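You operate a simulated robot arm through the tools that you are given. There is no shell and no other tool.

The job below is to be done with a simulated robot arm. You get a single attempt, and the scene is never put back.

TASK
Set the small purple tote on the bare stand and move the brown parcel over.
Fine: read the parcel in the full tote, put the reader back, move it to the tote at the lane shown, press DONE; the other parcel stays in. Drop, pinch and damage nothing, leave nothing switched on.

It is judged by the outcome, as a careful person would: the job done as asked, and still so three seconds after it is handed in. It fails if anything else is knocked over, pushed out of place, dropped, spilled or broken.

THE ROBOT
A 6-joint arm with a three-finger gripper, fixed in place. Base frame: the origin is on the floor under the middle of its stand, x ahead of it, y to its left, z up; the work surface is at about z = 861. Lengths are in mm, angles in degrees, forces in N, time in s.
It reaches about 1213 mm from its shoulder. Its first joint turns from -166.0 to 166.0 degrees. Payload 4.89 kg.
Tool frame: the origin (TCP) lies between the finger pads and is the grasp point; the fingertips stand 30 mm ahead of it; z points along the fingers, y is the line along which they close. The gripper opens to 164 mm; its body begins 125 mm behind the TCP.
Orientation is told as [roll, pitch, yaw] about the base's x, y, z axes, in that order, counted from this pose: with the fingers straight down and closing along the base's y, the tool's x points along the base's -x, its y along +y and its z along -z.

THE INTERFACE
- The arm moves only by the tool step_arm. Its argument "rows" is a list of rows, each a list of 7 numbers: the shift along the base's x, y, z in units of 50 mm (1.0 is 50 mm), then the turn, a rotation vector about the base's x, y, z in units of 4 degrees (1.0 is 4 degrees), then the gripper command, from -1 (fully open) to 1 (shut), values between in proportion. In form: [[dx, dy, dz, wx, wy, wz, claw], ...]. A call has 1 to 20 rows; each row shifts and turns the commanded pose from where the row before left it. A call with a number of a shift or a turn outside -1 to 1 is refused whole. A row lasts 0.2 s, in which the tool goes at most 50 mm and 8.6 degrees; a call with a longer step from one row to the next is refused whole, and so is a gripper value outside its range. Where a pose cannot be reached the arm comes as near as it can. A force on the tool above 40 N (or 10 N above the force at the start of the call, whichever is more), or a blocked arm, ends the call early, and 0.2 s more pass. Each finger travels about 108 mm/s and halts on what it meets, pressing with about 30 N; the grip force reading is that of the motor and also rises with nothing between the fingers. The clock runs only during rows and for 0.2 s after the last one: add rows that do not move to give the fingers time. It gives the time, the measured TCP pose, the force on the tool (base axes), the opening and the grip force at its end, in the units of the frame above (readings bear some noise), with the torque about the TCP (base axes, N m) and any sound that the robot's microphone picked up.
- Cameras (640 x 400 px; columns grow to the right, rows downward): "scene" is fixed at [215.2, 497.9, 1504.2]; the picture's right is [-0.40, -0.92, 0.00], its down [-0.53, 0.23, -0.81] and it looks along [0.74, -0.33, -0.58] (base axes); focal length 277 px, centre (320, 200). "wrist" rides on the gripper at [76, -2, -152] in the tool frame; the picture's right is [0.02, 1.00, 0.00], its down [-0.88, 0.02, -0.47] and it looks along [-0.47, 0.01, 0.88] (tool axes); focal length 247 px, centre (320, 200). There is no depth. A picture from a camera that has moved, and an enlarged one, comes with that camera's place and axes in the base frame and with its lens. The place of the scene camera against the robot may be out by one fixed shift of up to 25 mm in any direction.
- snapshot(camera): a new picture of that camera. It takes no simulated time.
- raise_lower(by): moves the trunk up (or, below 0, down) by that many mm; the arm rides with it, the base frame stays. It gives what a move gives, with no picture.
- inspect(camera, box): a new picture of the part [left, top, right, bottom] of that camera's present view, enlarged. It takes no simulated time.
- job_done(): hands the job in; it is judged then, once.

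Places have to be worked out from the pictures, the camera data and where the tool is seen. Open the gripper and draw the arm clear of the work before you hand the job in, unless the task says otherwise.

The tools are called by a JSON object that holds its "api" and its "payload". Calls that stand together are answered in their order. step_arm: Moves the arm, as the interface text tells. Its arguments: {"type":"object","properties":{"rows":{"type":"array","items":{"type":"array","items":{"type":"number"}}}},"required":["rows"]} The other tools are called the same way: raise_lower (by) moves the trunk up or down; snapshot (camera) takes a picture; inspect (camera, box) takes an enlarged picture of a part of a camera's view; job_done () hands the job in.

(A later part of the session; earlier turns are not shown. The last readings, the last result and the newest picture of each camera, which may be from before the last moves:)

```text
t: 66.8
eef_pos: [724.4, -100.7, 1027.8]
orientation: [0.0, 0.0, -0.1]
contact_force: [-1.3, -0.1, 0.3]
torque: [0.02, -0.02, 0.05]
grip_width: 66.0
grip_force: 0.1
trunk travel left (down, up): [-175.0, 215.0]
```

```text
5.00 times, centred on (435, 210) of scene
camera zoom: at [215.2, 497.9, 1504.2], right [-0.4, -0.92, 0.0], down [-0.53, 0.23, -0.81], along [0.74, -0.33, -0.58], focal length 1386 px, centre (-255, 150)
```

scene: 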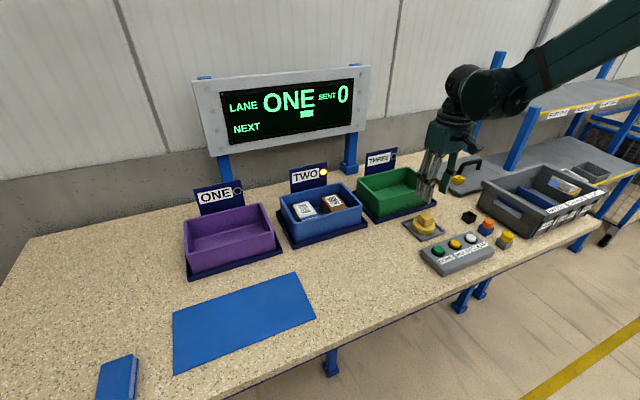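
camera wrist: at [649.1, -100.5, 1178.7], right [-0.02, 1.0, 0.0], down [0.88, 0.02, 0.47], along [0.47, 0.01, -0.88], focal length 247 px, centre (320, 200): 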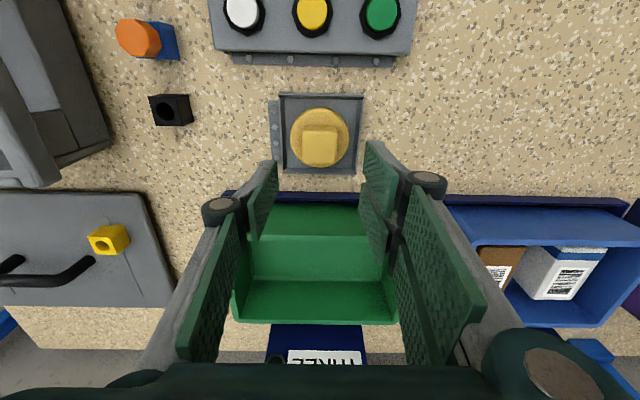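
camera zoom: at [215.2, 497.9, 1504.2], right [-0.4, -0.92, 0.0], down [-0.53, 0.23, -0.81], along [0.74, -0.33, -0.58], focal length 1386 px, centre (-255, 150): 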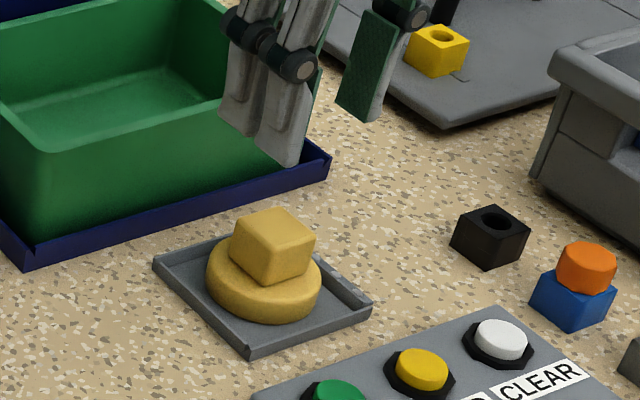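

The reader is back in its dock exactly as before. Now I'll go over the brown parcel with the fingers closing along y and measure the gaps either side of it.

{"api": "step_arm", "payload": {"rows": [[0, 0, 0.32, 0, 0, 0, -0.1], [0, 0, 0.32, 0, 0, 0, -0.4], [0.281, 0.548, 0, 0, 0, 0, -0.7], [0.281, 0.548, 0, 0, 0, 0, -1], [0.281, 0.548, 0, 0, 0, 0, -1], [0.281, 0.548, 0, 0, 0, 0, -1], [0.281, 0.548, 0, 0, 0, 0, -1], [0.281, 0.548, 0, 0, 0, 0, -1], [0.281, 0.548, 0, 0, 0, 0, -1], [0.281, 0.548, 0, 0, 0, 0, -1], [0.281, 0.548, 0, 0, 0, 0, -1], [0, 0, 0, 0, 0, 0, -1]]}}

{"api": "snapshot", "payload": {"camera": "wrist"}}

{"api": "inspect", "payload": {"camera": "wrist", "box": [220, 100, 420, 240]}}

```text
t: 69.4
eef_pos: [851.5, 146.8, 1059.8]
orientation: [0.1, 0.0, 0.0]
contact_force: [-0.6, 0.4, -0.5]
torque: [-0.04, -0.02, -0.01]
grip_width: 164.0
grip_force: 0.0
trunk travel left (down, up): [-175.0, 215.0]
```

```text
taken
camera wrist: at [776.0, 146.5, 1210.8], right [-0.02, 1.0, 0.0], down [0.88, 0.02, 0.47], along [0.47, 0.01, -0.88], focal length 247 px, centre (320, 200)
```

wrist: 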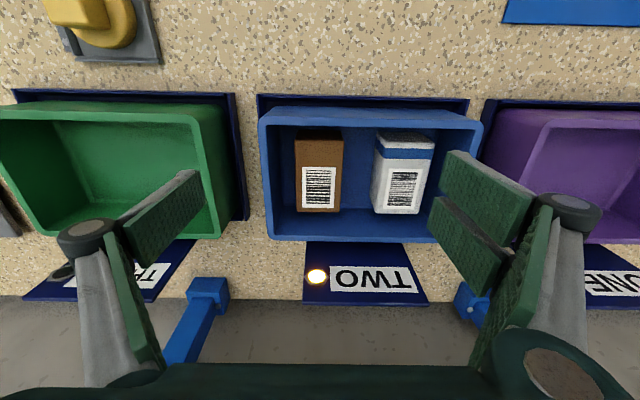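

```text
2.86 times, centred on (320, 170) of wrist
camera zoom: at [776.0, 146.5, 1210.8], right [-0.02, 1.0, 0.0], down [0.88, 0.02, 0.47], along [0.47, 0.01, -0.88], focal length 706 px, centre (320, 286)
```

zoom: 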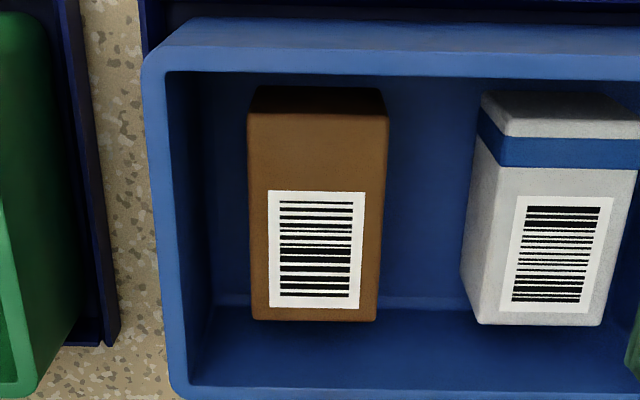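

The parcel's centre is in line with my tool in y, with 27 mm to the tote wall and 50 mm to the white parcel. I'll bias the tool 3.6 mm toward the white parcel with about a 76 mm opening. That centres the single -y finger in its gap, and I'll stop just above the rim to check.

{"api": "step_arm", "payload": {"rows": [[0.33, 0.024, 0, 0, 0, 0, -0.7], [0.33, 0.024, 0, 0, 0, 0, -0.3], [0.33, 0.024, 0, 0, 0, 0, 0.0], [0, 0, -0.4, 0, 0, 0, 0.077], [0, 0, -0.5, 0, 0, 0, 0.077], [0, 0, -0.6, 0, 0, 0, 0.077], [0, 0, 0, 0, 0, 0, 0.077]]}}

{"api": "snapshot", "payload": {"camera": "wrist"}}

{"api": "inspect", "payload": {"camera": "wrist", "box": [220, 110, 420, 250]}}

{"api": "inspect", "payload": {"camera": "scene", "box": [280, 150, 390, 240]}}

```text
t: 71.0
eef_pos: [901.6, 148.7, 983.8]
orientation: [0.0, 0.0, 0.0]
contact_force: [0.4, 0.0, 0.7]
torque: [0.0, 0.04, 0.01]
grip_width: 75.7
grip_force: 0.0
trunk travel left (down, up): [-175.0, 215.0]
```

```text
taken
camera wrist: at [826.6, 149.3, 1135.5], right [-0.02, 1.0, 0.0], down [0.88, 0.02, 0.47], along [0.47, 0.01, -0.88], focal length 247 px, centre (320, 200)
```

wrist: 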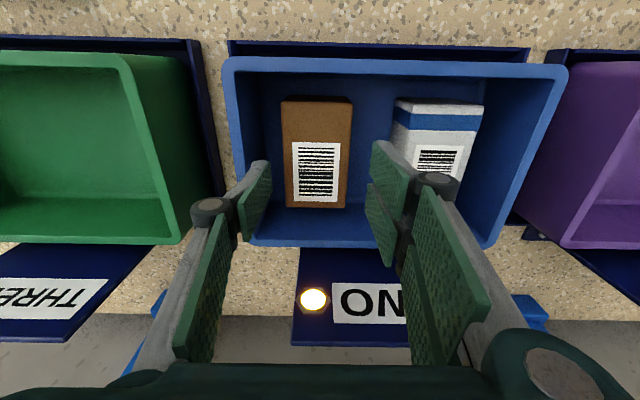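

```text
2.86 times, centred on (320, 180) of wrist
camera zoom: at [826.6, 149.3, 1135.5], right [-0.02, 1.0, 0.0], down [0.88, 0.02, 0.47], along [0.47, 0.01, -0.88], focal length 706 px, centre (320, 257)
```

zoom: 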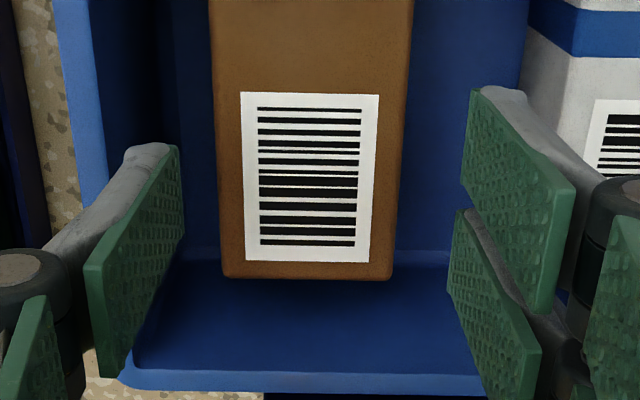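

```text
4.44 times, centred on (335, 195) of scene
camera zoom: at [215.2, 497.9, 1504.2], right [-0.4, -0.92, 0.0], down [-0.53, 0.23, -0.81], along [0.74, -0.33, -0.58], focal length 1232 px, centre (253, 222)
```

zoom: 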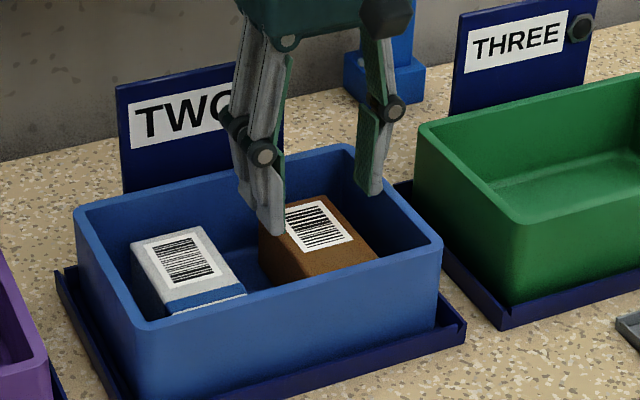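

The -y finger is about 15 mm thick, with 9 mm to the wall and 4 mm to the parcel. I'll shift 1.5 mm toward the wall to even that out and lower until the tips just pass the parcel's top.

{"api": "step_arm", "payload": {"rows": [[0, -0.03, 0, 0, 0, 0, 0.077], [0, 0, -0.2, 0, 0, 0, 0.077], [0, 0, -0.3, 0, 0, 0, 0.077], [0, 0, -0.3, 0, 0, 0, 0.077], [0, 0, 0, 0, 0, 0, 0.077]]}}

{"api": "snapshot", "payload": {"camera": "wrist"}}

{"api": "inspect", "payload": {"camera": "scene", "box": [280, 150, 390, 240]}}

{"api": "inspect", "payload": {"camera": "wrist", "box": [200, 120, 440, 270]}}

```text
t: 72.2
eef_pos: [901.5, 146.7, 945.8]
orientation: [-0.1, 0.0, 0.0]
contact_force: [0.6, 0.1, -0.3]
torque: [0.01, 0.02, -0.01]
grip_width: 75.6
grip_force: 0.1
trunk travel left (down, up): [-175.0, 215.0]
```

```text
taken
camera wrist: at [826.1, 148.4, 1095.6], right [-0.02, 1.0, 0.0], down [0.88, 0.02, 0.47], along [0.47, 0.01, -0.88], focal length 247 px, centre (320, 200)
```

wrist: 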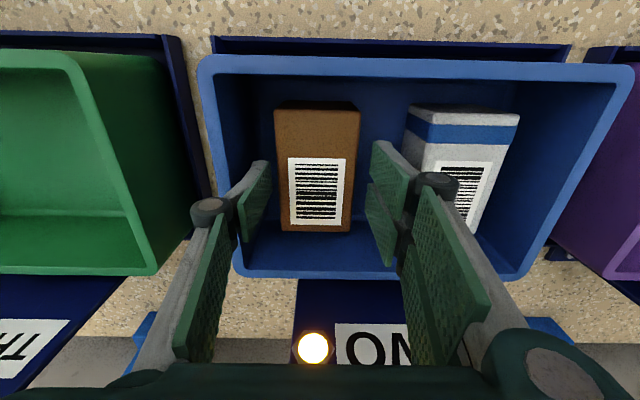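

```text
4.44 times, centred on (335, 195) of scene
camera zoom: at [215.2, 497.9, 1504.2], right [-0.4, -0.92, 0.0], down [-0.53, 0.23, -0.81], along [0.74, -0.33, -0.58], focal length 1232 px, centre (253, 222)
```

zoom: 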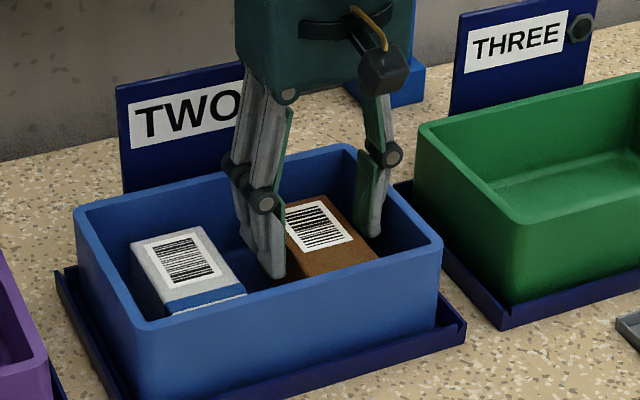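

```text
2.67 times, centred on (320, 195) of wrist
camera zoom: at [826.1, 148.4, 1095.6], right [-0.02, 1.0, 0.0], down [0.88, 0.02, 0.47], along [0.47, 0.01, -0.88], focal length 659 px, centre (320, 213)
```

zoom: 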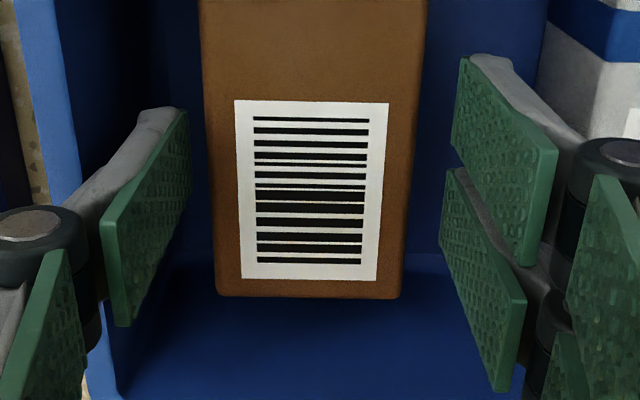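

Clearances are good on both sides. I'll go down to TCP 925, with tips 25 mm below the parcel top and the knuckles still above the rim. Then I'll centre on the parcel while narrowing.

{"api": "step_arm", "payload": {"rows": [[0, 0, -0.2, 0, 0, 0, 0.077], [0, 0, -0.2, 0, 0, 0, 0.077], [0, -0.02, 0, 0, 0, 0, 0.14], [0, -0.022, 0, 0, 0, 0, 0.2], [0, 0, 0, 0, 0, 0, 0.2]]}}

{"api": "snapshot", "payload": {"camera": "wrist"}}

{"api": "inspect", "payload": {"camera": "wrist", "box": [200, 120, 440, 270]}}

{"api": "inspect", "payload": {"camera": "scene", "box": [280, 150, 390, 240]}}

```text
t: 73.4
eef_pos: [900.3, 147.2, 924.8]
orientation: [0.0, 0.0, 0.0]
contact_force: [0.1, -0.3, 0.6]
torque: [-0.01, -0.02, -0.03]
grip_width: 65.6
grip_force: 0.1
trunk travel left (down, up): [-175.0, 215.0]
```

```text
taken
camera wrist: at [825.9, 145.9, 1076.0], right [-0.02, 1.0, 0.0], down [0.88, 0.02, 0.47], along [0.47, 0.01, -0.88], focal length 247 px, centre (320, 200)
```

wrist: 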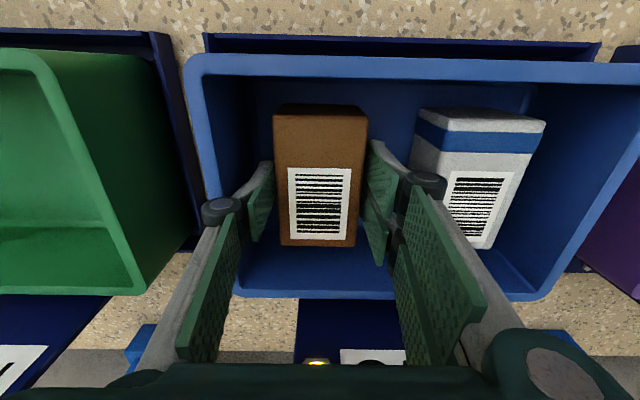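

```text
2.67 times, centred on (320, 195) of wrist
camera zoom: at [825.9, 145.9, 1076.0], right [-0.02, 1.0, 0.0], down [0.88, 0.02, 0.47], along [0.47, 0.01, -0.88], focal length 659 px, centre (320, 213)
```

zoom: 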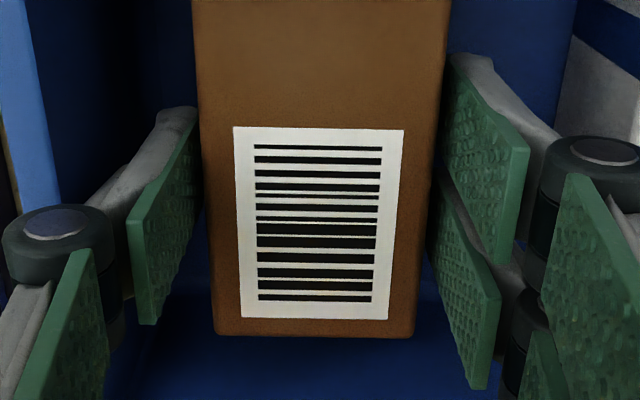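

```text
4.44 times, centred on (335, 195) of scene
camera zoom: at [215.2, 497.9, 1504.2], right [-0.4, -0.92, 0.0], down [-0.53, 0.23, -0.81], along [0.74, -0.33, -0.58], focal length 1232 px, centre (253, 222)
```

zoom: 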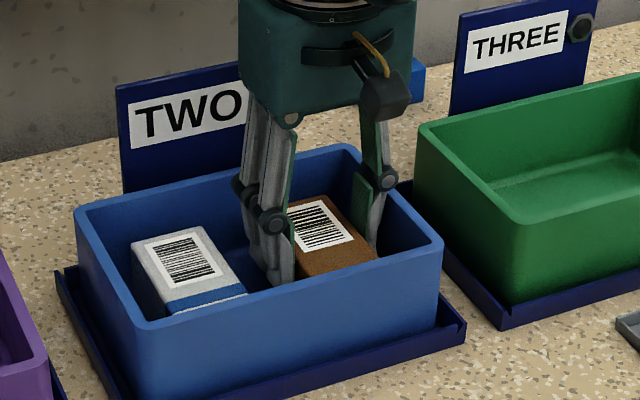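

The pads flank the parcel with a few mm each side. I'll close slowly and watch the grip force.

{"api": "step_arm", "payload": {"rows": [[0, 0, 0, 0, 0, 0, 0.23], [0, 0, 0, 0, 0, 0, 0.26], [0, 0, 0, 0, 0, 0, 0.29], [0, 0, 0, 0, 0, 0, 0.29], [0, 0, 0, 0, 0, 0, 0.29]]}}

{"api": "inspect", "payload": {"camera": "wrist", "box": [200, 120, 440, 270]}}

```text
t: 74.6
eef_pos: [901.2, 145.7, 924.6]
orientation: [0.0, 0.1, 0.0]
contact_force: [-0.1, 0.0, 2.3]
torque: [-0.02, 0.02, 0.03]
grip_width: 59.1
grip_force: 29.8
trunk travel left (down, up): [-175.0, 215.0]
```

```text
2.67 times, centred on (320, 195) of wrist
camera zoom: at [825.8, 146.0, 1076.1], right [-0.02, 1.0, 0.0], down [0.88, 0.02, 0.47], along [0.47, 0.01, -0.88], focal length 659 px, centre (320, 213)
```

zoom: 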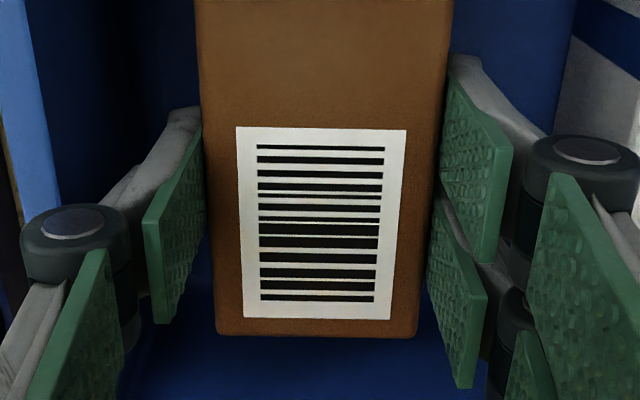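

The parcel is gripped at 59.1 mm with 30 N. I'll hold that and lift slowly, checking for slip.

{"api": "step_arm", "payload": {"rows": [[0, 0, 0, 0, 0, 0, 0.4], [0, 0, 0, 0, 0, 0, 0.4], [0, 0, 0.04, 0, 0, 0, 0.4], [0, 0, 0.05, 0, 0, 0, 0.4], [0, 0, 0.05, 0, 0, 0, 0.4], [0, 0, 0.06, 0, 0, 0, 0.4], [0, 0, 0, 0, 0, 0, 0.4]]}}

{"api": "snapshot", "payload": {"camera": "wrist"}}

{"api": "inspect", "payload": {"camera": "scene", "box": [280, 150, 390, 240]}}

```text
t: 76.2
eef_pos: [901.2, 146.2, 936.4]
orientation: [0.0, -0.1, -0.1]
contact_force: [0.4, -0.6, -2.4]
torque: [-0.02, 0.0, 0.02]
grip_width: 59.4
grip_force: 30.1
trunk travel left (down, up): [-175.0, 215.0]
```

```text
taken
camera wrist: at [825.7, 145.9, 1086.1], right [-0.02, 1.0, 0.0], down [0.88, 0.02, 0.47], along [0.47, 0.01, -0.88], focal length 247 px, centre (320, 200)
```

wrist: 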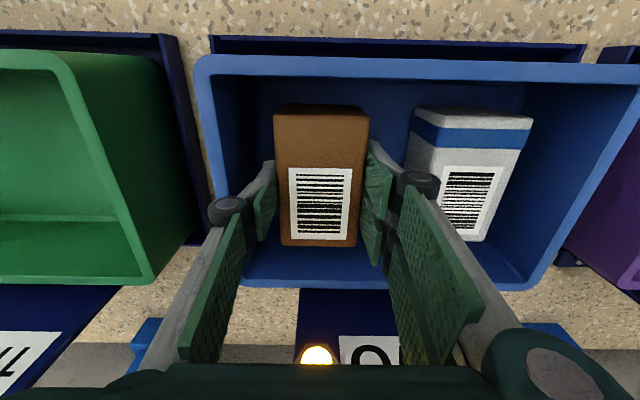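

```text
4.44 times, centred on (335, 195) of scene
camera zoom: at [215.2, 497.9, 1504.2], right [-0.4, -0.92, 0.0], down [-0.53, 0.23, -0.81], along [0.74, -0.33, -0.58], focal length 1232 px, centre (253, 222)
```

zoom: 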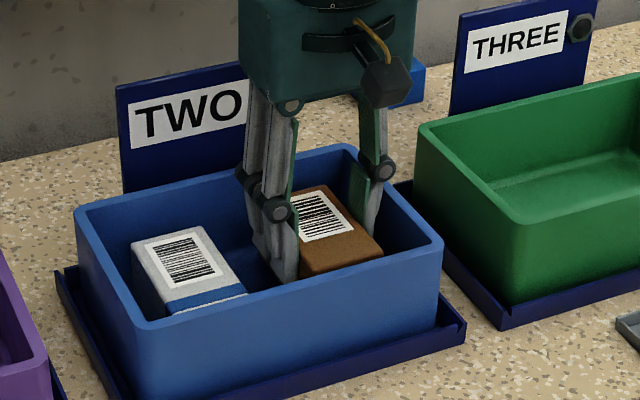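

The parcel is off the floor and steady at 2.4 N, with no slip. I'll raise it above the rims and carry it over to the purple tote at lane ONE.

{"api": "step_arm", "payload": {"rows": [[0, 0, 0.1, 0, 0, 0, 0.4], [0, 0, 0.2, 0, 0, 0, 0.4], [0, 0, 0.3, 0, 0, 0, 0.4], [0, 0, 0.3, 0, 0, 0, 0.4], [0, 0, 0.3, 0, 0, 0, 0.4], [0, 0, 0.3, 0, 0, 0, 0.4], [0, 0, 0.3, 0, 0, 0, 0.4], [0, 0, 0.2, 0, 0, 0, 0.4], [0, 0, 0.1, 0, 0, 0, 0.4], [0, 0, 0, 0, 0, 0, 0.4]]}}

{"api": "snapshot", "payload": {"camera": "wrist"}}

{"api": "snapshot", "payload": {"camera": "scene"}}

```text
t: 78.4
eef_pos: [901.4, 146.5, 1040.4]
orientation: [0.0, 0.0, -0.1]
contact_force: [-0.1, 0.0, -0.8]
torque: [-0.01, -0.03, 0.03]
grip_width: 59.4
grip_force: 29.7
trunk travel left (down, up): [-175.0, 215.0]
```

```text
taken
camera wrist: at [826.3, 146.1, 1191.1], right [-0.02, 1.0, 0.0], down [0.88, 0.02, 0.47], along [0.47, 0.01, -0.88], focal length 247 px, centre (320, 200)
```

wrist: 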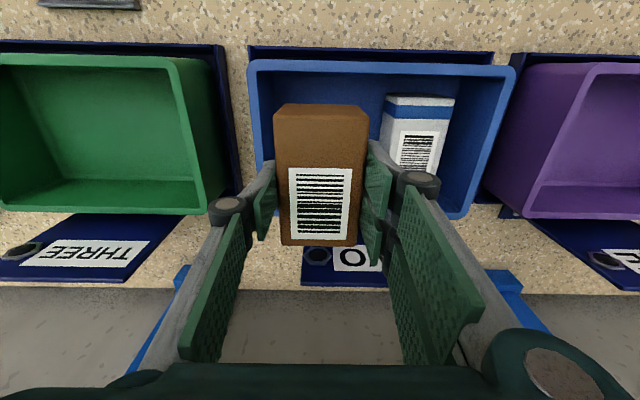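

```text
taken
```

scene: 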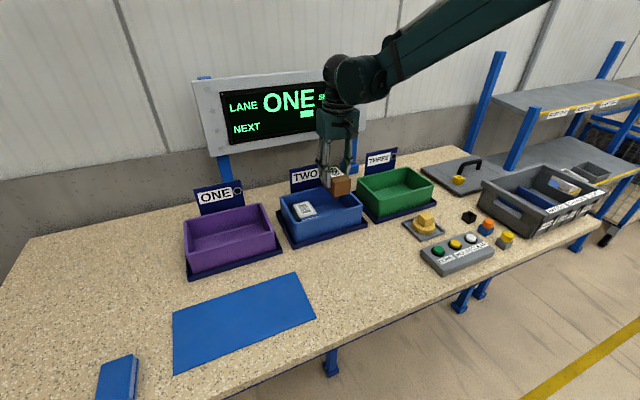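

The grip is firm and the display still says ONE. Now I'll carry it across to above the purple tote's centre, about (896, 498).

{"api": "step_arm", "payload": {"rows": [[0, 0.15, 0, 0, 0, 0, 0.4], [0, 0.3, 0, 0, 0, 0, 0.4], [0, 0.45, 0, 0, 0, 0, 0.4], [-0.01, 0.55, 0, 0, 0, 0, 0.4], [-0.01, 0.55, 0, 0, 0, 0, 0.4], [-0.01, 0.55, 0, 0, 0, 0, 0.4], [-0.01, 0.55, 0, 0, 0, 0, 0.4], [-0.01, 0.55, 0, 0, 0, 0, 0.4], [-0.01, 0.55, 0, 0, 0, 0, 0.4], [-0.01, 0.55, 0, 0, 0, 0, 0.4], [0, 0.55, 0, 0, 0, 0, 0.4], [0, 0.55, 0, 0, 0, 0, 0.4], [0, 0.55, 0, 0, 0, 0, 0.4], [0, 0.4, 0, 0, 0, 0, 0.4], [0, 0.242, 0, 0, 0, 0, 0.4], [0, 0, 0, 0, 0, 0, 0.4], [0, 0, 0, 0, 0, 0, 0.4]]}}

{"api": "snapshot", "payload": {"camera": "wrist"}}

{"api": "snapshot", "payload": {"camera": "scene"}}

```text
t: 82.0
eef_pos: [897.6, 499.2, 1039.8]
orientation: [0.1, 0.1, 0.0]
contact_force: [-0.7, 0.5, -1.8]
torque: [-0.05, -0.03, 0.01]
grip_width: 59.3
grip_force: 30.3
trunk travel left (down, up): [-175.0, 215.0]
```

```text
taken
camera wrist: at [822.7, 498.1, 1191.4], right [-0.02, 1.0, 0.0], down [0.88, 0.02, 0.47], along [0.47, 0.01, -0.88], focal length 247 px, centre (320, 200)
```

wrist: 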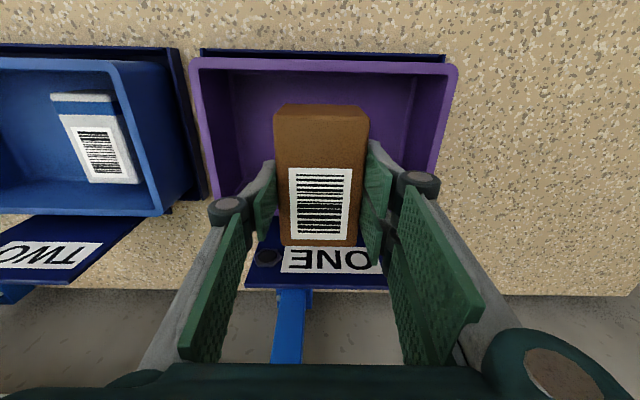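

```text
taken
```

scene: 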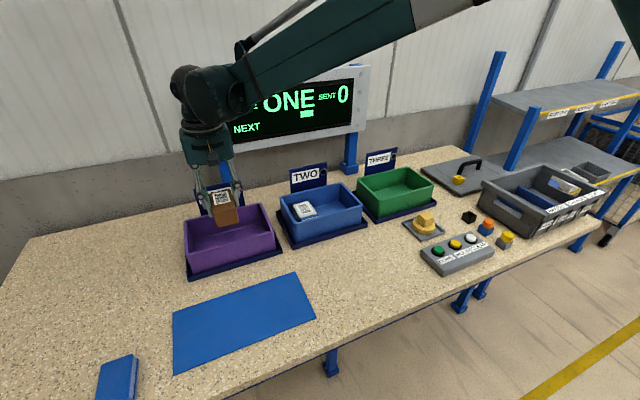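

The parcel is over the middle of the purple tote with plenty of room on all sides. I'll lower it inside to about 15–20 mm above the floor.

{"api": "step_arm", "payload": {"rows": [[0, 0, -0.15, 0, 0, 0, 0.4], [0, 0, -0.3, 0, 0, 0, 0.4], [0, 0, -0.4, 0, 0, 0, 0.4], [0, 0, -0.4, 0, 0, 0, 0.4], [0, 0, -0.35, 0, 0, 0, 0.4], [0, 0, -0.2, 0, 0, 0, 0.4], [0, 0, -0.1, 0, 0, 0, 0.4], [0, 0, 0, 0, 0, 0, 0.4]]}}

{"api": "snapshot", "payload": {"camera": "wrist"}}

{"api": "inspect", "payload": {"camera": "scene", "box": [170, 170, 300, 280]}}

```text
t: 83.8
eef_pos: [897.2, 498.4, 945.0]
orientation: [0.0, 0.0, 0.0]
contact_force: [1.1, 0.3, -1.3]
torque: [-0.01, 0.0, 0.0]
grip_width: 59.2
grip_force: 30.3
trunk travel left (down, up): [-175.0, 215.0]
```

```text
taken
camera wrist: at [822.1, 497.8, 1095.9], right [-0.02, 1.0, 0.0], down [0.88, 0.02, 0.47], along [0.47, 0.01, -0.88], focal length 247 px, centre (320, 200)
```

wrist: 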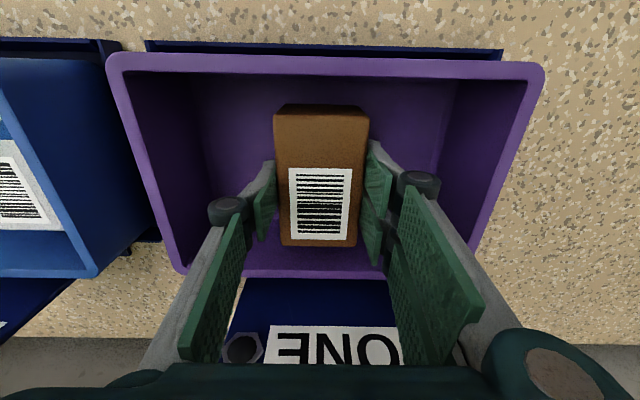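

```text
3.64 times, centred on (235, 225) of scene
camera zoom: at [215.2, 497.9, 1504.2], right [-0.4, -0.92, 0.0], down [-0.53, 0.23, -0.81], along [0.74, -0.33, -0.58], focal length 1008 px, centre (629, 109)
```

zoom: 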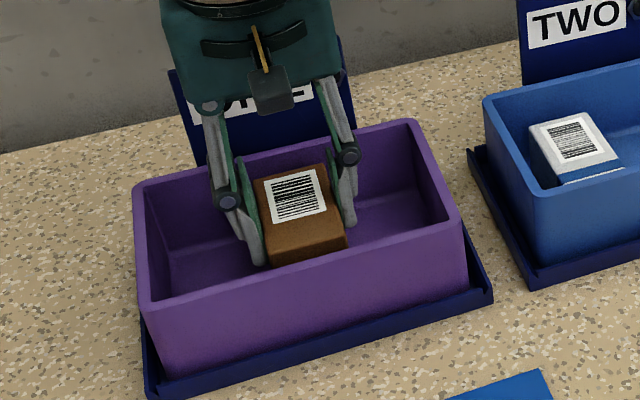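

Going down nicely. I'll lower in fine steps until the parcel rests on the floor.

{"api": "step_arm", "payload": {"rows": [[0, 0, -0.1, 0, 0, 0, 0.4], [0, 0, -0.1, 0, 0, 0, 0.4], [0, 0, -0.06, 0, 0, 0, 0.4], [0, 0, 0, 0, 0, 0, 0.4]]}}

{"api": "step_arm", "payload": {"rows": [[0, 0, -0.04, 0, 0, 0, 0.4], [0, 0, 0, 0, 0, 0, 0.4]]}}

{"api": "step_arm", "payload": {"rows": [[0, 0, -0.03, 0, 0, 0, 0.4], [0, 0, 0, 0, 0, 0, 0.4]]}}

{"api": "step_arm", "payload": {"rows": [[0, 0, -0.02, 0, 0, 0, 0.4], [0, 0, 0, 0, 0, 0, 0.4]]}}

```text
t: 84.8
eef_pos: [898.3, 499.3, 931.9]
orientation: [0.0, 0.0, 0.0]
contact_force: [0.1, -0.7, -1.5]
torque: [-0.03, 0.01, 0.0]
grip_width: 59.6
grip_force: 30.0
trunk travel left (down, up): [-175.0, 215.0]
```

```text
t: 85.4
eef_pos: [898.6, 499.8, 930.2]
orientation: [0.0, 0.0, 0.0]
contact_force: [-0.5, -0.1, -2.0]
torque: [-0.02, -0.04, 0.01]
grip_width: 59.6
grip_force: 29.4
trunk travel left (down, up): [-175.0, 215.0]
```

```text
t: 86.0
eef_pos: [898.5, 498.0, 928.7]
orientation: [0.0, 0.0, 0.0]
contact_force: [0.0, 1.0, -1.5]
torque: [-0.01, 0.03, -0.03]
grip_width: 59.3
grip_force: 29.8
trunk travel left (down, up): [-175.0, 215.0]
```

```text
t: 86.6
eef_pos: [898.1, 497.5, 927.2]
orientation: [0.0, 0.0, 0.0]
contact_force: [0.2, -0.5, -1.5]
torque: [-0.01, -0.02, 0.02]
grip_width: 59.3
grip_force: 29.8
trunk travel left (down, up): [-175.0, 215.0]
```

Still hanging, with the floor expected near 925. I'll continue in 1 mm steps.

{"api": "step_arm", "payload": {"rows": [[0, 0, -0.02, 0, 0, 0, 0.4], [0, 0, 0, 0, 0, 0, 0.4]]}}

{"api": "step_arm", "payload": {"rows": [[0, 0, -0.02, 0, 0, 0, 0.4], [0, 0, 0, 0, 0, 0, 0.4]]}}

{"api": "step_arm", "payload": {"rows": [[0, 0, -0.015, 0, 0, 0, 0.4], [0, 0, 0, 0, 0, 0, 0.4]]}}

```text
t: 87.2
eef_pos: [897.5, 498.2, 926.3]
orientation: [0.0, 0.0, 0.0]
contact_force: [-0.2, -0.5, -1.2]
torque: [-0.03, 0.0, -0.01]
grip_width: 59.3
grip_force: 30.1
trunk travel left (down, up): [-175.0, 215.0]
```

```text
t: 87.8
eef_pos: [898.1, 498.0, 925.3]
orientation: [0.0, 0.0, 0.0]
contact_force: [-0.5, 0.4, -1.5]
torque: [0.02, 0.01, -0.01]
grip_width: 59.4
grip_force: 29.4
trunk travel left (down, up): [-175.0, 215.0]
```

```text
t: 88.4
eef_pos: [897.4, 497.9, 924.9]
orientation: [0.0, 0.0, 0.0]
contact_force: [0.5, -1.4, 3.5]
torque: [-0.14, 0.06, 0.0]
grip_width: 59.5
grip_force: 30.0
trunk travel left (down, up): [-175.0, 215.0]
```

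The parcel is on the floor of the tote with a light 3.5 N push. I'll release a few mm each side and rise straight out.

{"api": "step_arm", "payload": {"rows": [[0, 0, 0, 0, 0, 0, 0.26], [0, 0, 0, 0, 0, 0, 0.2], [0, 0, 0, 0, 0, 0, 0.1], [0, 0, 0, 0, 0, 0, 0.05], [0, 0, 0, 0, 0, 0, 0.05], [0, 0, 0.1, 0, 0, 0, 0.05], [0, 0, 0.2, 0, 0, 0, 0.05], [0, 0, 0.4, 0, 0, 0, 0.05], [0, 0, 0.5, 0, 0, 0, 0.05], [0, 0, 0.6, 0, 0, 0, 0.05], [0, 0, 0.6, 0, 0, 0, 0.05], [0, 0, 0, 0, 0, 0, 0.05]]}}

{"api": "snapshot", "payload": {"camera": "wrist"}}

{"api": "snapshot", "payload": {"camera": "scene"}}

```text
t: 91.0
eef_pos: [897.3, 497.5, 1045.9]
orientation: [0.0, -0.1, 0.0]
contact_force: [-0.1, -0.1, 0.2]
torque: [0.02, -0.05, 0.02]
grip_width: 78.3
grip_force: 0.0
trunk travel left (down, up): [-175.0, 215.0]
```

```text
taken
camera wrist: at [821.5, 497.6, 1196.4], right [-0.02, 1.0, 0.0], down [0.88, 0.02, 0.47], along [0.47, 0.01, -0.88], focal length 247 px, centre (320, 200)
```

wrist: 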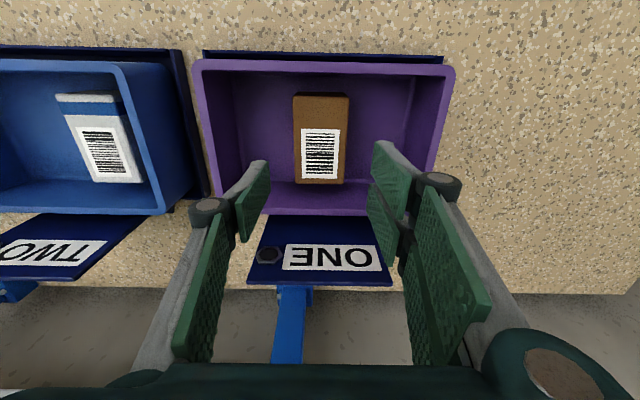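

```text
taken
```

scene: 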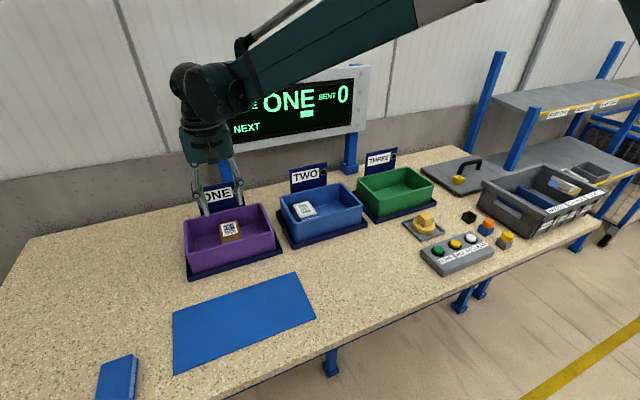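

The brown parcel stands in the purple tote at lane ONE and the white one is still in the blue tote. Now for the DONE button, which I place near (600, -45). I'll move toward the console, closing the fingers on the way, and look at it.

{"api": "step_arm", "payload": {"rows": [[-0.2, -0.4, 0.1, 0, 0, 0, 0.3], [-0.3785, -0.8354, 0, 0, 0, 0, 0.5], [-0.3785, -0.8354, 0, 0, 0, 0, 0.7], [-0.3785, -0.8354, 0, 0, 0, 0, 0.9], [-0.3785, -0.8354, 0, 0, 0, 0, 1], [-0.3785, -0.8354, 0, 0, 0, 0, 1], [-0.3785, -0.8354, 0, 0, 0, 0, 1], [-0.3785, -0.8354, 0, 0, 0, 0, 1], [-0.3785, -0.8354, 0, 0, 0, 0, 1], [-0.3785, -0.8354, 0, 0, 0, 0, 1], [-0.3785, -0.8354, 0, 0, 0, 0, 1], [-0.3785, -0.8354, 0, 0, 0, 0, 1], [-0.3785, -0.8354, 0, 0, 0, 0, 1], [-0.178, -0.4354, 0, 0, 0, 0, 1], [0, 0, 0, 0, 0, 0, 1]]}}

{"api": "snapshot", "payload": {"camera": "wrist"}}

{"api": "inspect", "payload": {"camera": "wrist", "box": [200, 30, 420, 170]}}

{"api": "snapshot", "payload": {"camera": "scene"}}

```text
t: 94.2
eef_pos: [652.1, -45.9, 1048.9]
orientation: [0.1, 0.0, 0.0]
contact_force: [0.4, 0.2, 0.4]
torque: [0.05, 0.0, -0.01]
grip_width: 0.1
grip_force: 30.1
trunk travel left (down, up): [-175.0, 215.0]
```

```text
taken
camera wrist: at [576.5, -46.2, 1199.7], right [-0.02, 1.0, 0.0], down [0.88, 0.02, 0.47], along [0.47, 0.01, -0.88], focal length 247 px, centre (320, 200)
```

wrist: 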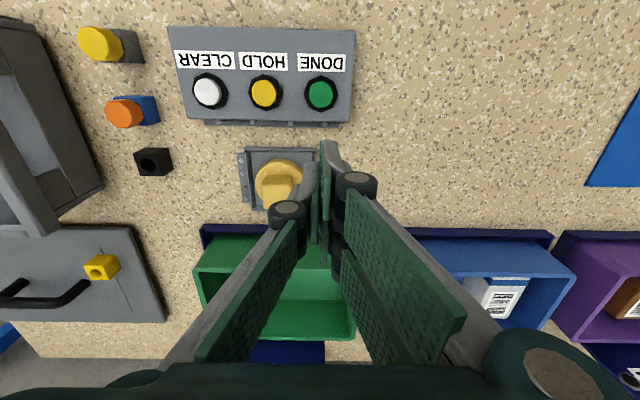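

```text
2.86 times, centred on (310, 100) of wrist
camera zoom: at [576.5, -46.2, 1199.7], right [-0.02, 1.0, 0.0], down [0.88, 0.02, 0.47], along [0.47, 0.01, -0.88], focal length 706 px, centre (349, 486)
```

zoom: 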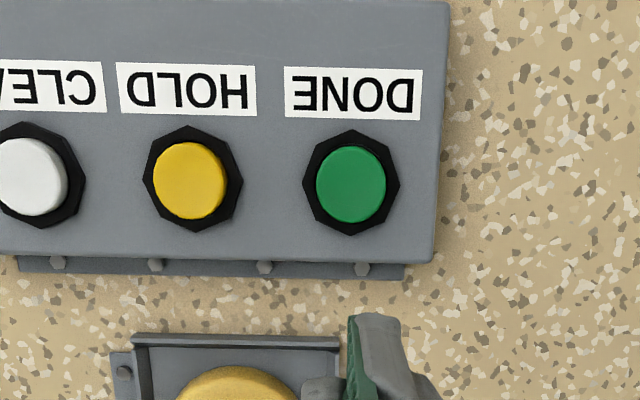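

```text
taken
```

scene: 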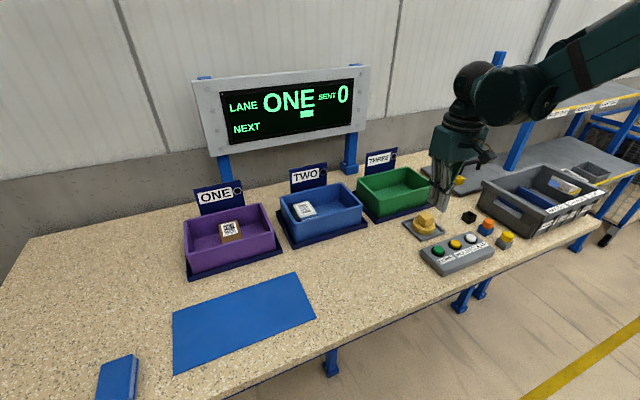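

The display still reads LANE ONE, SENT 0, and I place the DONE button at (600, -45), about 27 mm across. I'll move directly above it and come down to a safe hover to check alignment.

{"api": "step_arm", "payload": {"rows": [[-0.3, 0, 0, 0, 0, 0, 1], [-0.4, 0.02, 0, 0, 0, 0, 1], [-0.3, 0.02, -0.3, 0, 0, 0, 1], [0, 0, -0.5, 0, 0, 0, 1], [0, 0, -0.5, 0, 0, 0, 1], [0, 0, -0.3, 0, 0, 0, 1], [0, 0, 0, 0, 0, 0, 1]]}}

{"api": "snapshot", "payload": {"camera": "wrist"}}

{"api": "inspect", "payload": {"camera": "scene", "box": [395, 190, 515, 280]}}

{"api": "inspect", "payload": {"camera": "wrist", "box": [220, 60, 420, 200]}}

```text
t: 95.8
eef_pos: [602.2, -44.2, 970.0]
orientation: [0.0, 0.0, -0.1]
contact_force: [1.2, -0.6, 0.2]
torque: [0.04, 0.05, 0.02]
grip_width: 0.0
grip_force: 30.3
trunk travel left (down, up): [-175.0, 215.0]
```

```text
taken
camera wrist: at [526.8, -43.9, 1120.2], right [-0.02, 1.0, 0.0], down [0.88, 0.02, 0.47], along [0.47, 0.01, -0.88], focal length 247 px, centre (320, 200)
```

wrist: 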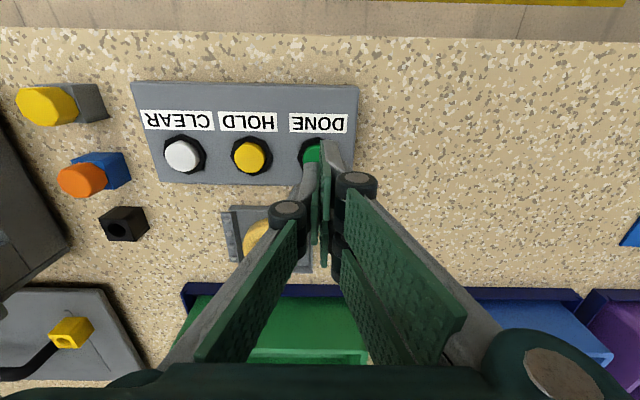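

```text
4.44 times, centred on (455, 235) of scene
camera zoom: at [215.2, 497.9, 1504.2], right [-0.4, -0.92, 0.0], down [-0.53, 0.23, -0.81], along [0.74, -0.33, -0.58], focal length 1232 px, centre (-280, 44)
```

zoom: 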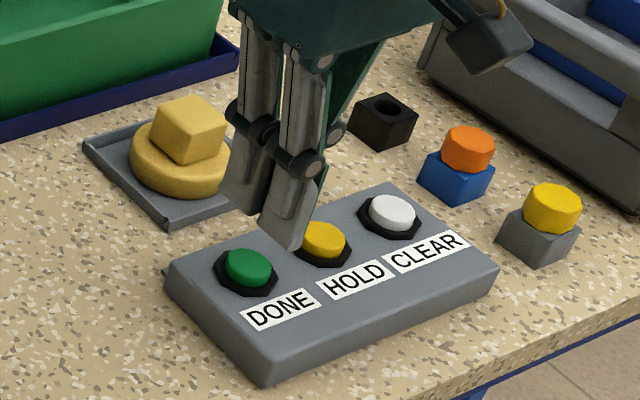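

```text
2.86 times, centred on (320, 130) of wrist
camera zoom: at [526.8, -43.9, 1120.2], right [-0.02, 1.0, 0.0], down [0.88, 0.02, 0.47], along [0.47, 0.01, -0.88], focal length 706 px, centre (320, 400)
```

zoom: 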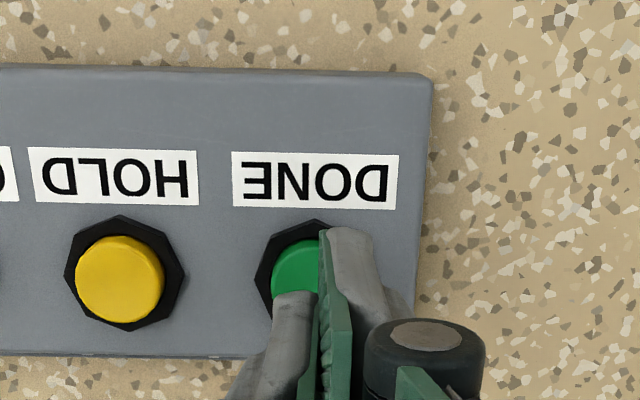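

The fingertips are centred over DONE, and the other buttons are 60 mm away. I'll lower to about 10 mm above, then go in small steps with force watched.

{"api": "step_arm", "payload": {"rows": [[0, 0, -0.2, 0, 0, 0, 1], [0, 0, -0.2, 0, 0, 0, 1], [0, 0, -0.16, 0, 0, 0, 1], [0, 0, 0, 0, 0, 0, 1]]}}

{"api": "inspect", "payload": {"camera": "scene", "box": [395, 190, 515, 280]}}

{"api": "inspect", "payload": {"camera": "wrist", "box": [220, 60, 420, 200]}}

```text
t: 96.8
eef_pos: [601.3, -44.3, 942.1]
orientation: [0.0, 0.1, 0.1]
contact_force: [0.1, 0.3, -0.3]
torque: [-0.01, 0.02, 0.01]
grip_width: 0.1
grip_force: 30.2
trunk travel left (down, up): [-175.0, 215.0]
```

```text
4.44 times, centred on (455, 235) of scene
camera zoom: at [215.2, 497.9, 1504.2], right [-0.4, -0.92, 0.0], down [-0.53, 0.23, -0.81], along [0.74, -0.33, -0.58], focal length 1232 px, centre (-280, 44)
```

zoom: 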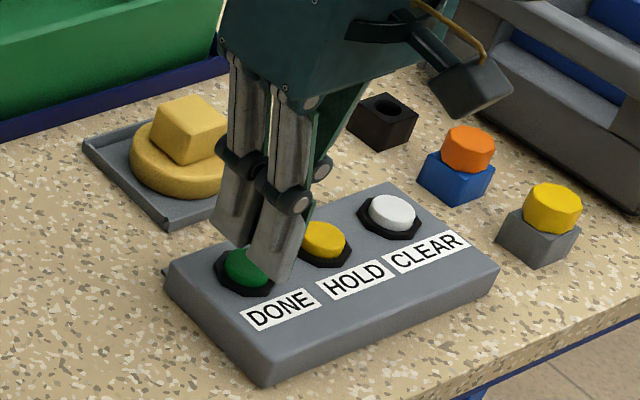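

```text
2.86 times, centred on (320, 130) of wrist
camera zoom: at [526.4, -43.9, 1092.6], right [-0.02, 1.0, 0.0], down [0.88, 0.02, 0.47], along [0.47, 0.01, -0.88], focal length 706 px, centre (320, 400)
```

zoom: 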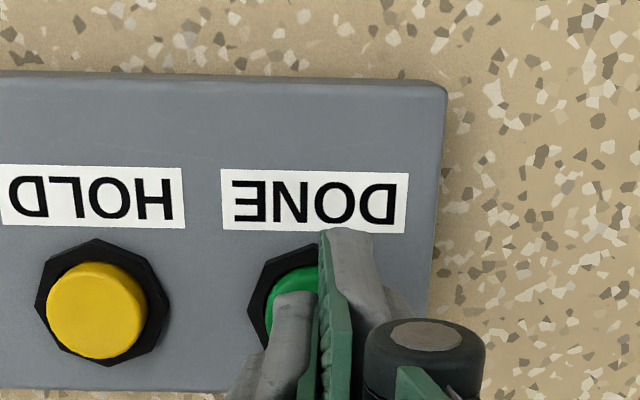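

The tips are about 10 mm above the button. I'll step down slowly, watching force and sound.

{"api": "step_arm", "payload": {"rows": [[0, 0, -0.08, 0, 0, 0, 1], [0, 0, 0, 0, 0, 0, 1]]}}

{"api": "step_arm", "payload": {"rows": [[0, 0, -0.06, 0, 0, 0, 1], [0, 0, 0, 0, 0, 0, 1]]}}

{"api": "step_arm", "payload": {"rows": [[0, 0, -0.04, 0, 0, 0, 1], [0, 0, 0, 0, 0, 0, 1]]}}

{"api": "inspect", "payload": {"camera": "scene", "box": [395, 190, 515, 280]}}

```text
t: 97.4
eef_pos: [601.1, -44.8, 936.8]
orientation: [-0.1, 0.0, -0.1]
contact_force: [0.5, 0.8, -0.3]
torque: [0.01, 0.01, -0.02]
grip_width: 0.2
grip_force: 30.0
trunk travel left (down, up): [-175.0, 215.0]
```

```text
t: 98.0
eef_pos: [602.2, -43.1, 934.6]
orientation: [0.0, 0.0, 0.0]
contact_force: [0.5, 0.8, -0.3]
torque: [0.0, 0.0, 0.02]
grip_width: 0.3
grip_force: 30.4
trunk travel left (down, up): [-175.0, 215.0]
```

```text
t: 98.6
eef_pos: [601.7, -43.1, 932.1]
orientation: [0.0, 0.1, 0.1]
contact_force: [0.1, 0.9, 1.2]
torque: [-0.02, 0.02, -0.03]
grip_width: 0.0
grip_force: 30.3
trunk travel left (down, up): [-175.0, 215.0]
```

```text
4.44 times, centred on (455, 235) of scene
camera zoom: at [215.2, 497.9, 1504.2], right [-0.4, -0.92, 0.0], down [-0.53, 0.23, -0.81], along [0.74, -0.33, -0.58], focal length 1232 px, centre (-280, 44)
```

zoom: 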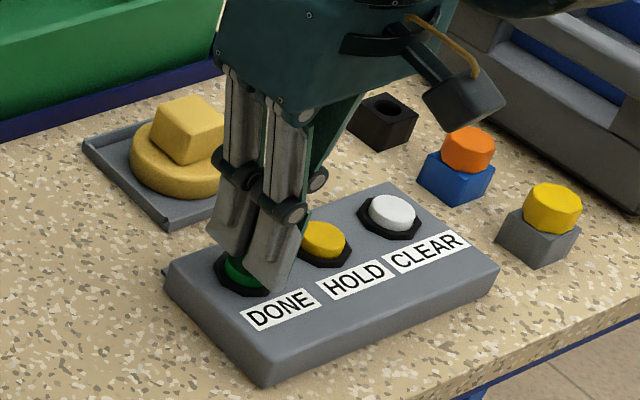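

Contact is just beginning at 1.2 N. I'll press down in 1 mm steps.

{"api": "step_arm", "payload": {"rows": [[0, 0, -0.02, 0, 0, 0, 1], [0, 0, 0, 0, 0, 0, 1]]}}

{"api": "step_arm", "payload": {"rows": [[0, 0, -0.02, 0, 0, 0, 1], [0, 0, 0, 0, 0, 0, 1]]}}

{"api": "inspect", "payload": {"camera": "scene", "box": [190, 60, 380, 180]}}

```text
t: 99.2
eef_pos: [601.8, -44.4, 931.5]
orientation: [0.0, 0.0, 0.0]
contact_force: [0.5, 0.1, 0.1]
torque: [0.0, 0.0, 0.06]
grip_width: 0.1
grip_force: 30.3
trunk travel left (down, up): [-175.0, 215.0]
```

```text
t: 99.8
eef_pos: [601.7, -44.5, 931.4]
orientation: [0.0, 0.1, 0.0]
contact_force: [0.5, 0.1, -0.1]
torque: [0.02, 0.05, 0.02]
grip_width: 0.0
grip_force: 29.9
trunk travel left (down, up): [-175.0, 215.0]
```

```text
3.33 times, centred on (285, 120) of scene
camera zoom: at [215.2, 497.9, 1504.2], right [-0.4, -0.92, 0.0], down [-0.53, 0.23, -0.81], along [0.74, -0.33, -0.58], focal length 924 px, centre (437, 467)
```

zoom: 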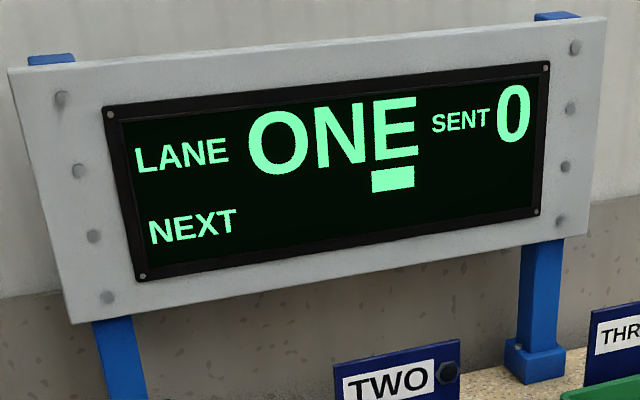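

No press yet with tips at about 901. I'll continue down in 1 mm steps.

{"api": "step_arm", "payload": {"rows": [[0, 0, -0.02, 0, 0, 0, 1], [0, 0, 0, 0, 0, 0, 1]]}}

{"api": "step_arm", "payload": {"rows": [[0, 0, -0.02, 0, 0, 0, 1], [0, 0, 0, 0, 0, 0, 1]]}}

{"api": "step_arm", "payload": {"rows": [[0, 0, -0.02, 0, 0, 0, 1], [0, 0, 0, 0, 0, 0, 1]]}}

{"api": "inspect", "payload": {"camera": "scene", "box": [395, 190, 515, 280]}}

```text
t: 100.4
eef_pos: [601.5, -44.2, 929.9]
orientation: [0.1, 0.0, 0.0]
contact_force: [0.4, -0.2, 0.3]
torque: [0.0, 0.01, 0.0]
grip_width: 0.0
grip_force: 29.6
trunk travel left (down, up): [-175.0, 215.0]
```

```text
t: 101.0
eef_pos: [601.9, -42.8, 928.6]
orientation: [0.0, 0.0, 0.1]
contact_force: [1.5, -0.1, 0.3]
torque: [-0.05, 0.06, -0.01]
grip_width: 0.0
grip_force: 30.2
trunk travel left (down, up): [-175.0, 215.0]
```

```text
t: 101.6
eef_pos: [601.3, -43.8, 928.4]
orientation: [0.1, 0.0, 0.0]
contact_force: [0.8, -0.9, 0.2]
torque: [0.03, 0.0, 0.06]
grip_width: 5.8
grip_force: 45.1
trunk travel left (down, up): [-175.0, 215.0]
```

```text
4.44 times, centred on (455, 235) of scene
camera zoom: at [215.2, 497.9, 1504.2], right [-0.4, -0.92, 0.0], down [-0.53, 0.23, -0.81], along [0.74, -0.33, -0.58], focal length 1232 px, centre (-280, 44)
```

zoom: 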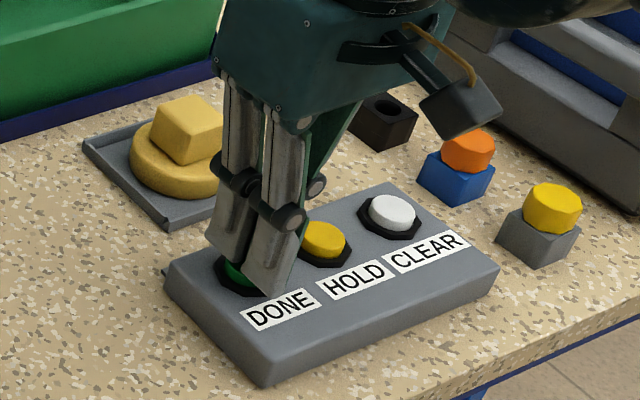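

The fingers were wedged apart to 5.8 mm: the button's rim is pressing up at the seam between the fingertips, which isn't a clean press. I'll back straight off and check the console and display.

{"api": "step_arm", "payload": {"rows": [[0, 0, 0.1, 0, 0, 0, 1], [0, 0, 0.3, 0, 0, 0, 1], [0, 0, 0.4, 0, 0, 0, 1], [0, 0, 0.4, 0, 0, 0, 1], [0, 0, 0, 0, 0, 0, 1]]}}

{"api": "snapshot", "payload": {"camera": "scene"}}

{"api": "inspect", "payload": {"camera": "scene", "box": [395, 190, 515, 280]}}

{"api": "inspect", "payload": {"camera": "wrist", "box": [220, 60, 420, 200]}}

```text
t: 102.8
eef_pos: [601.6, -43.1, 986.9]
orientation: [0.1, 0.0, 0.0]
contact_force: [-0.9, 0.8, -0.2]
torque: [0.01, -0.02, -0.04]
grip_width: 0.0
grip_force: 44.8
trunk travel left (down, up): [-175.0, 215.0]
```

```text
taken
```

scene: 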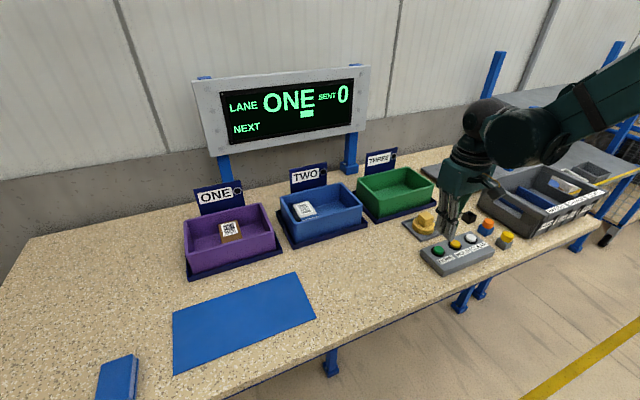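

```text
4.44 times, centred on (455, 235) of scene
camera zoom: at [215.2, 497.9, 1504.2], right [-0.4, -0.92, 0.0], down [-0.53, 0.23, -0.81], along [0.74, -0.33, -0.58], focal length 1232 px, centre (-280, 44)
```

zoom: 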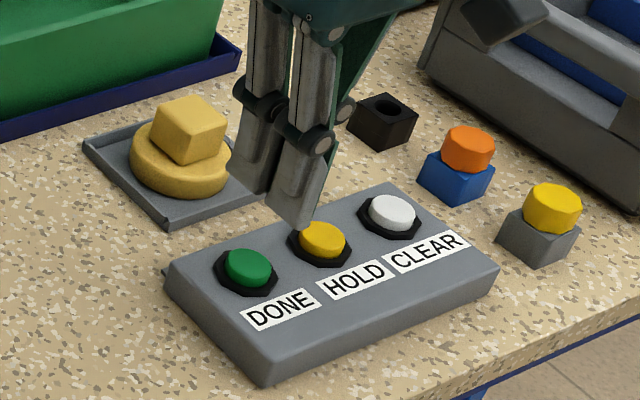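

```text
2.86 times, centred on (320, 130) of wrist
camera zoom: at [526.0, -43.5, 1138.8], right [-0.02, 1.0, 0.0], down [0.88, 0.02, 0.47], along [0.47, 0.01, -0.88], focal length 706 px, centre (320, 400)
```

zoom: 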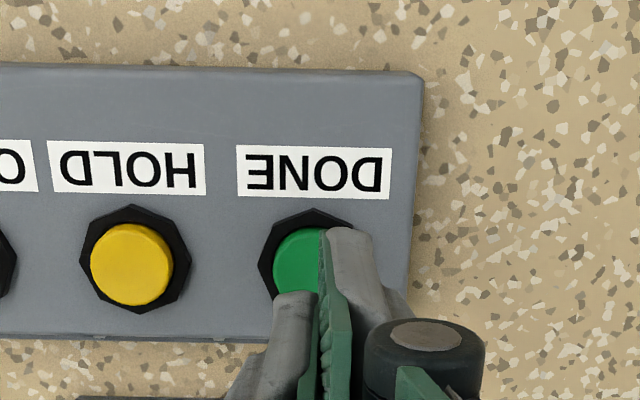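

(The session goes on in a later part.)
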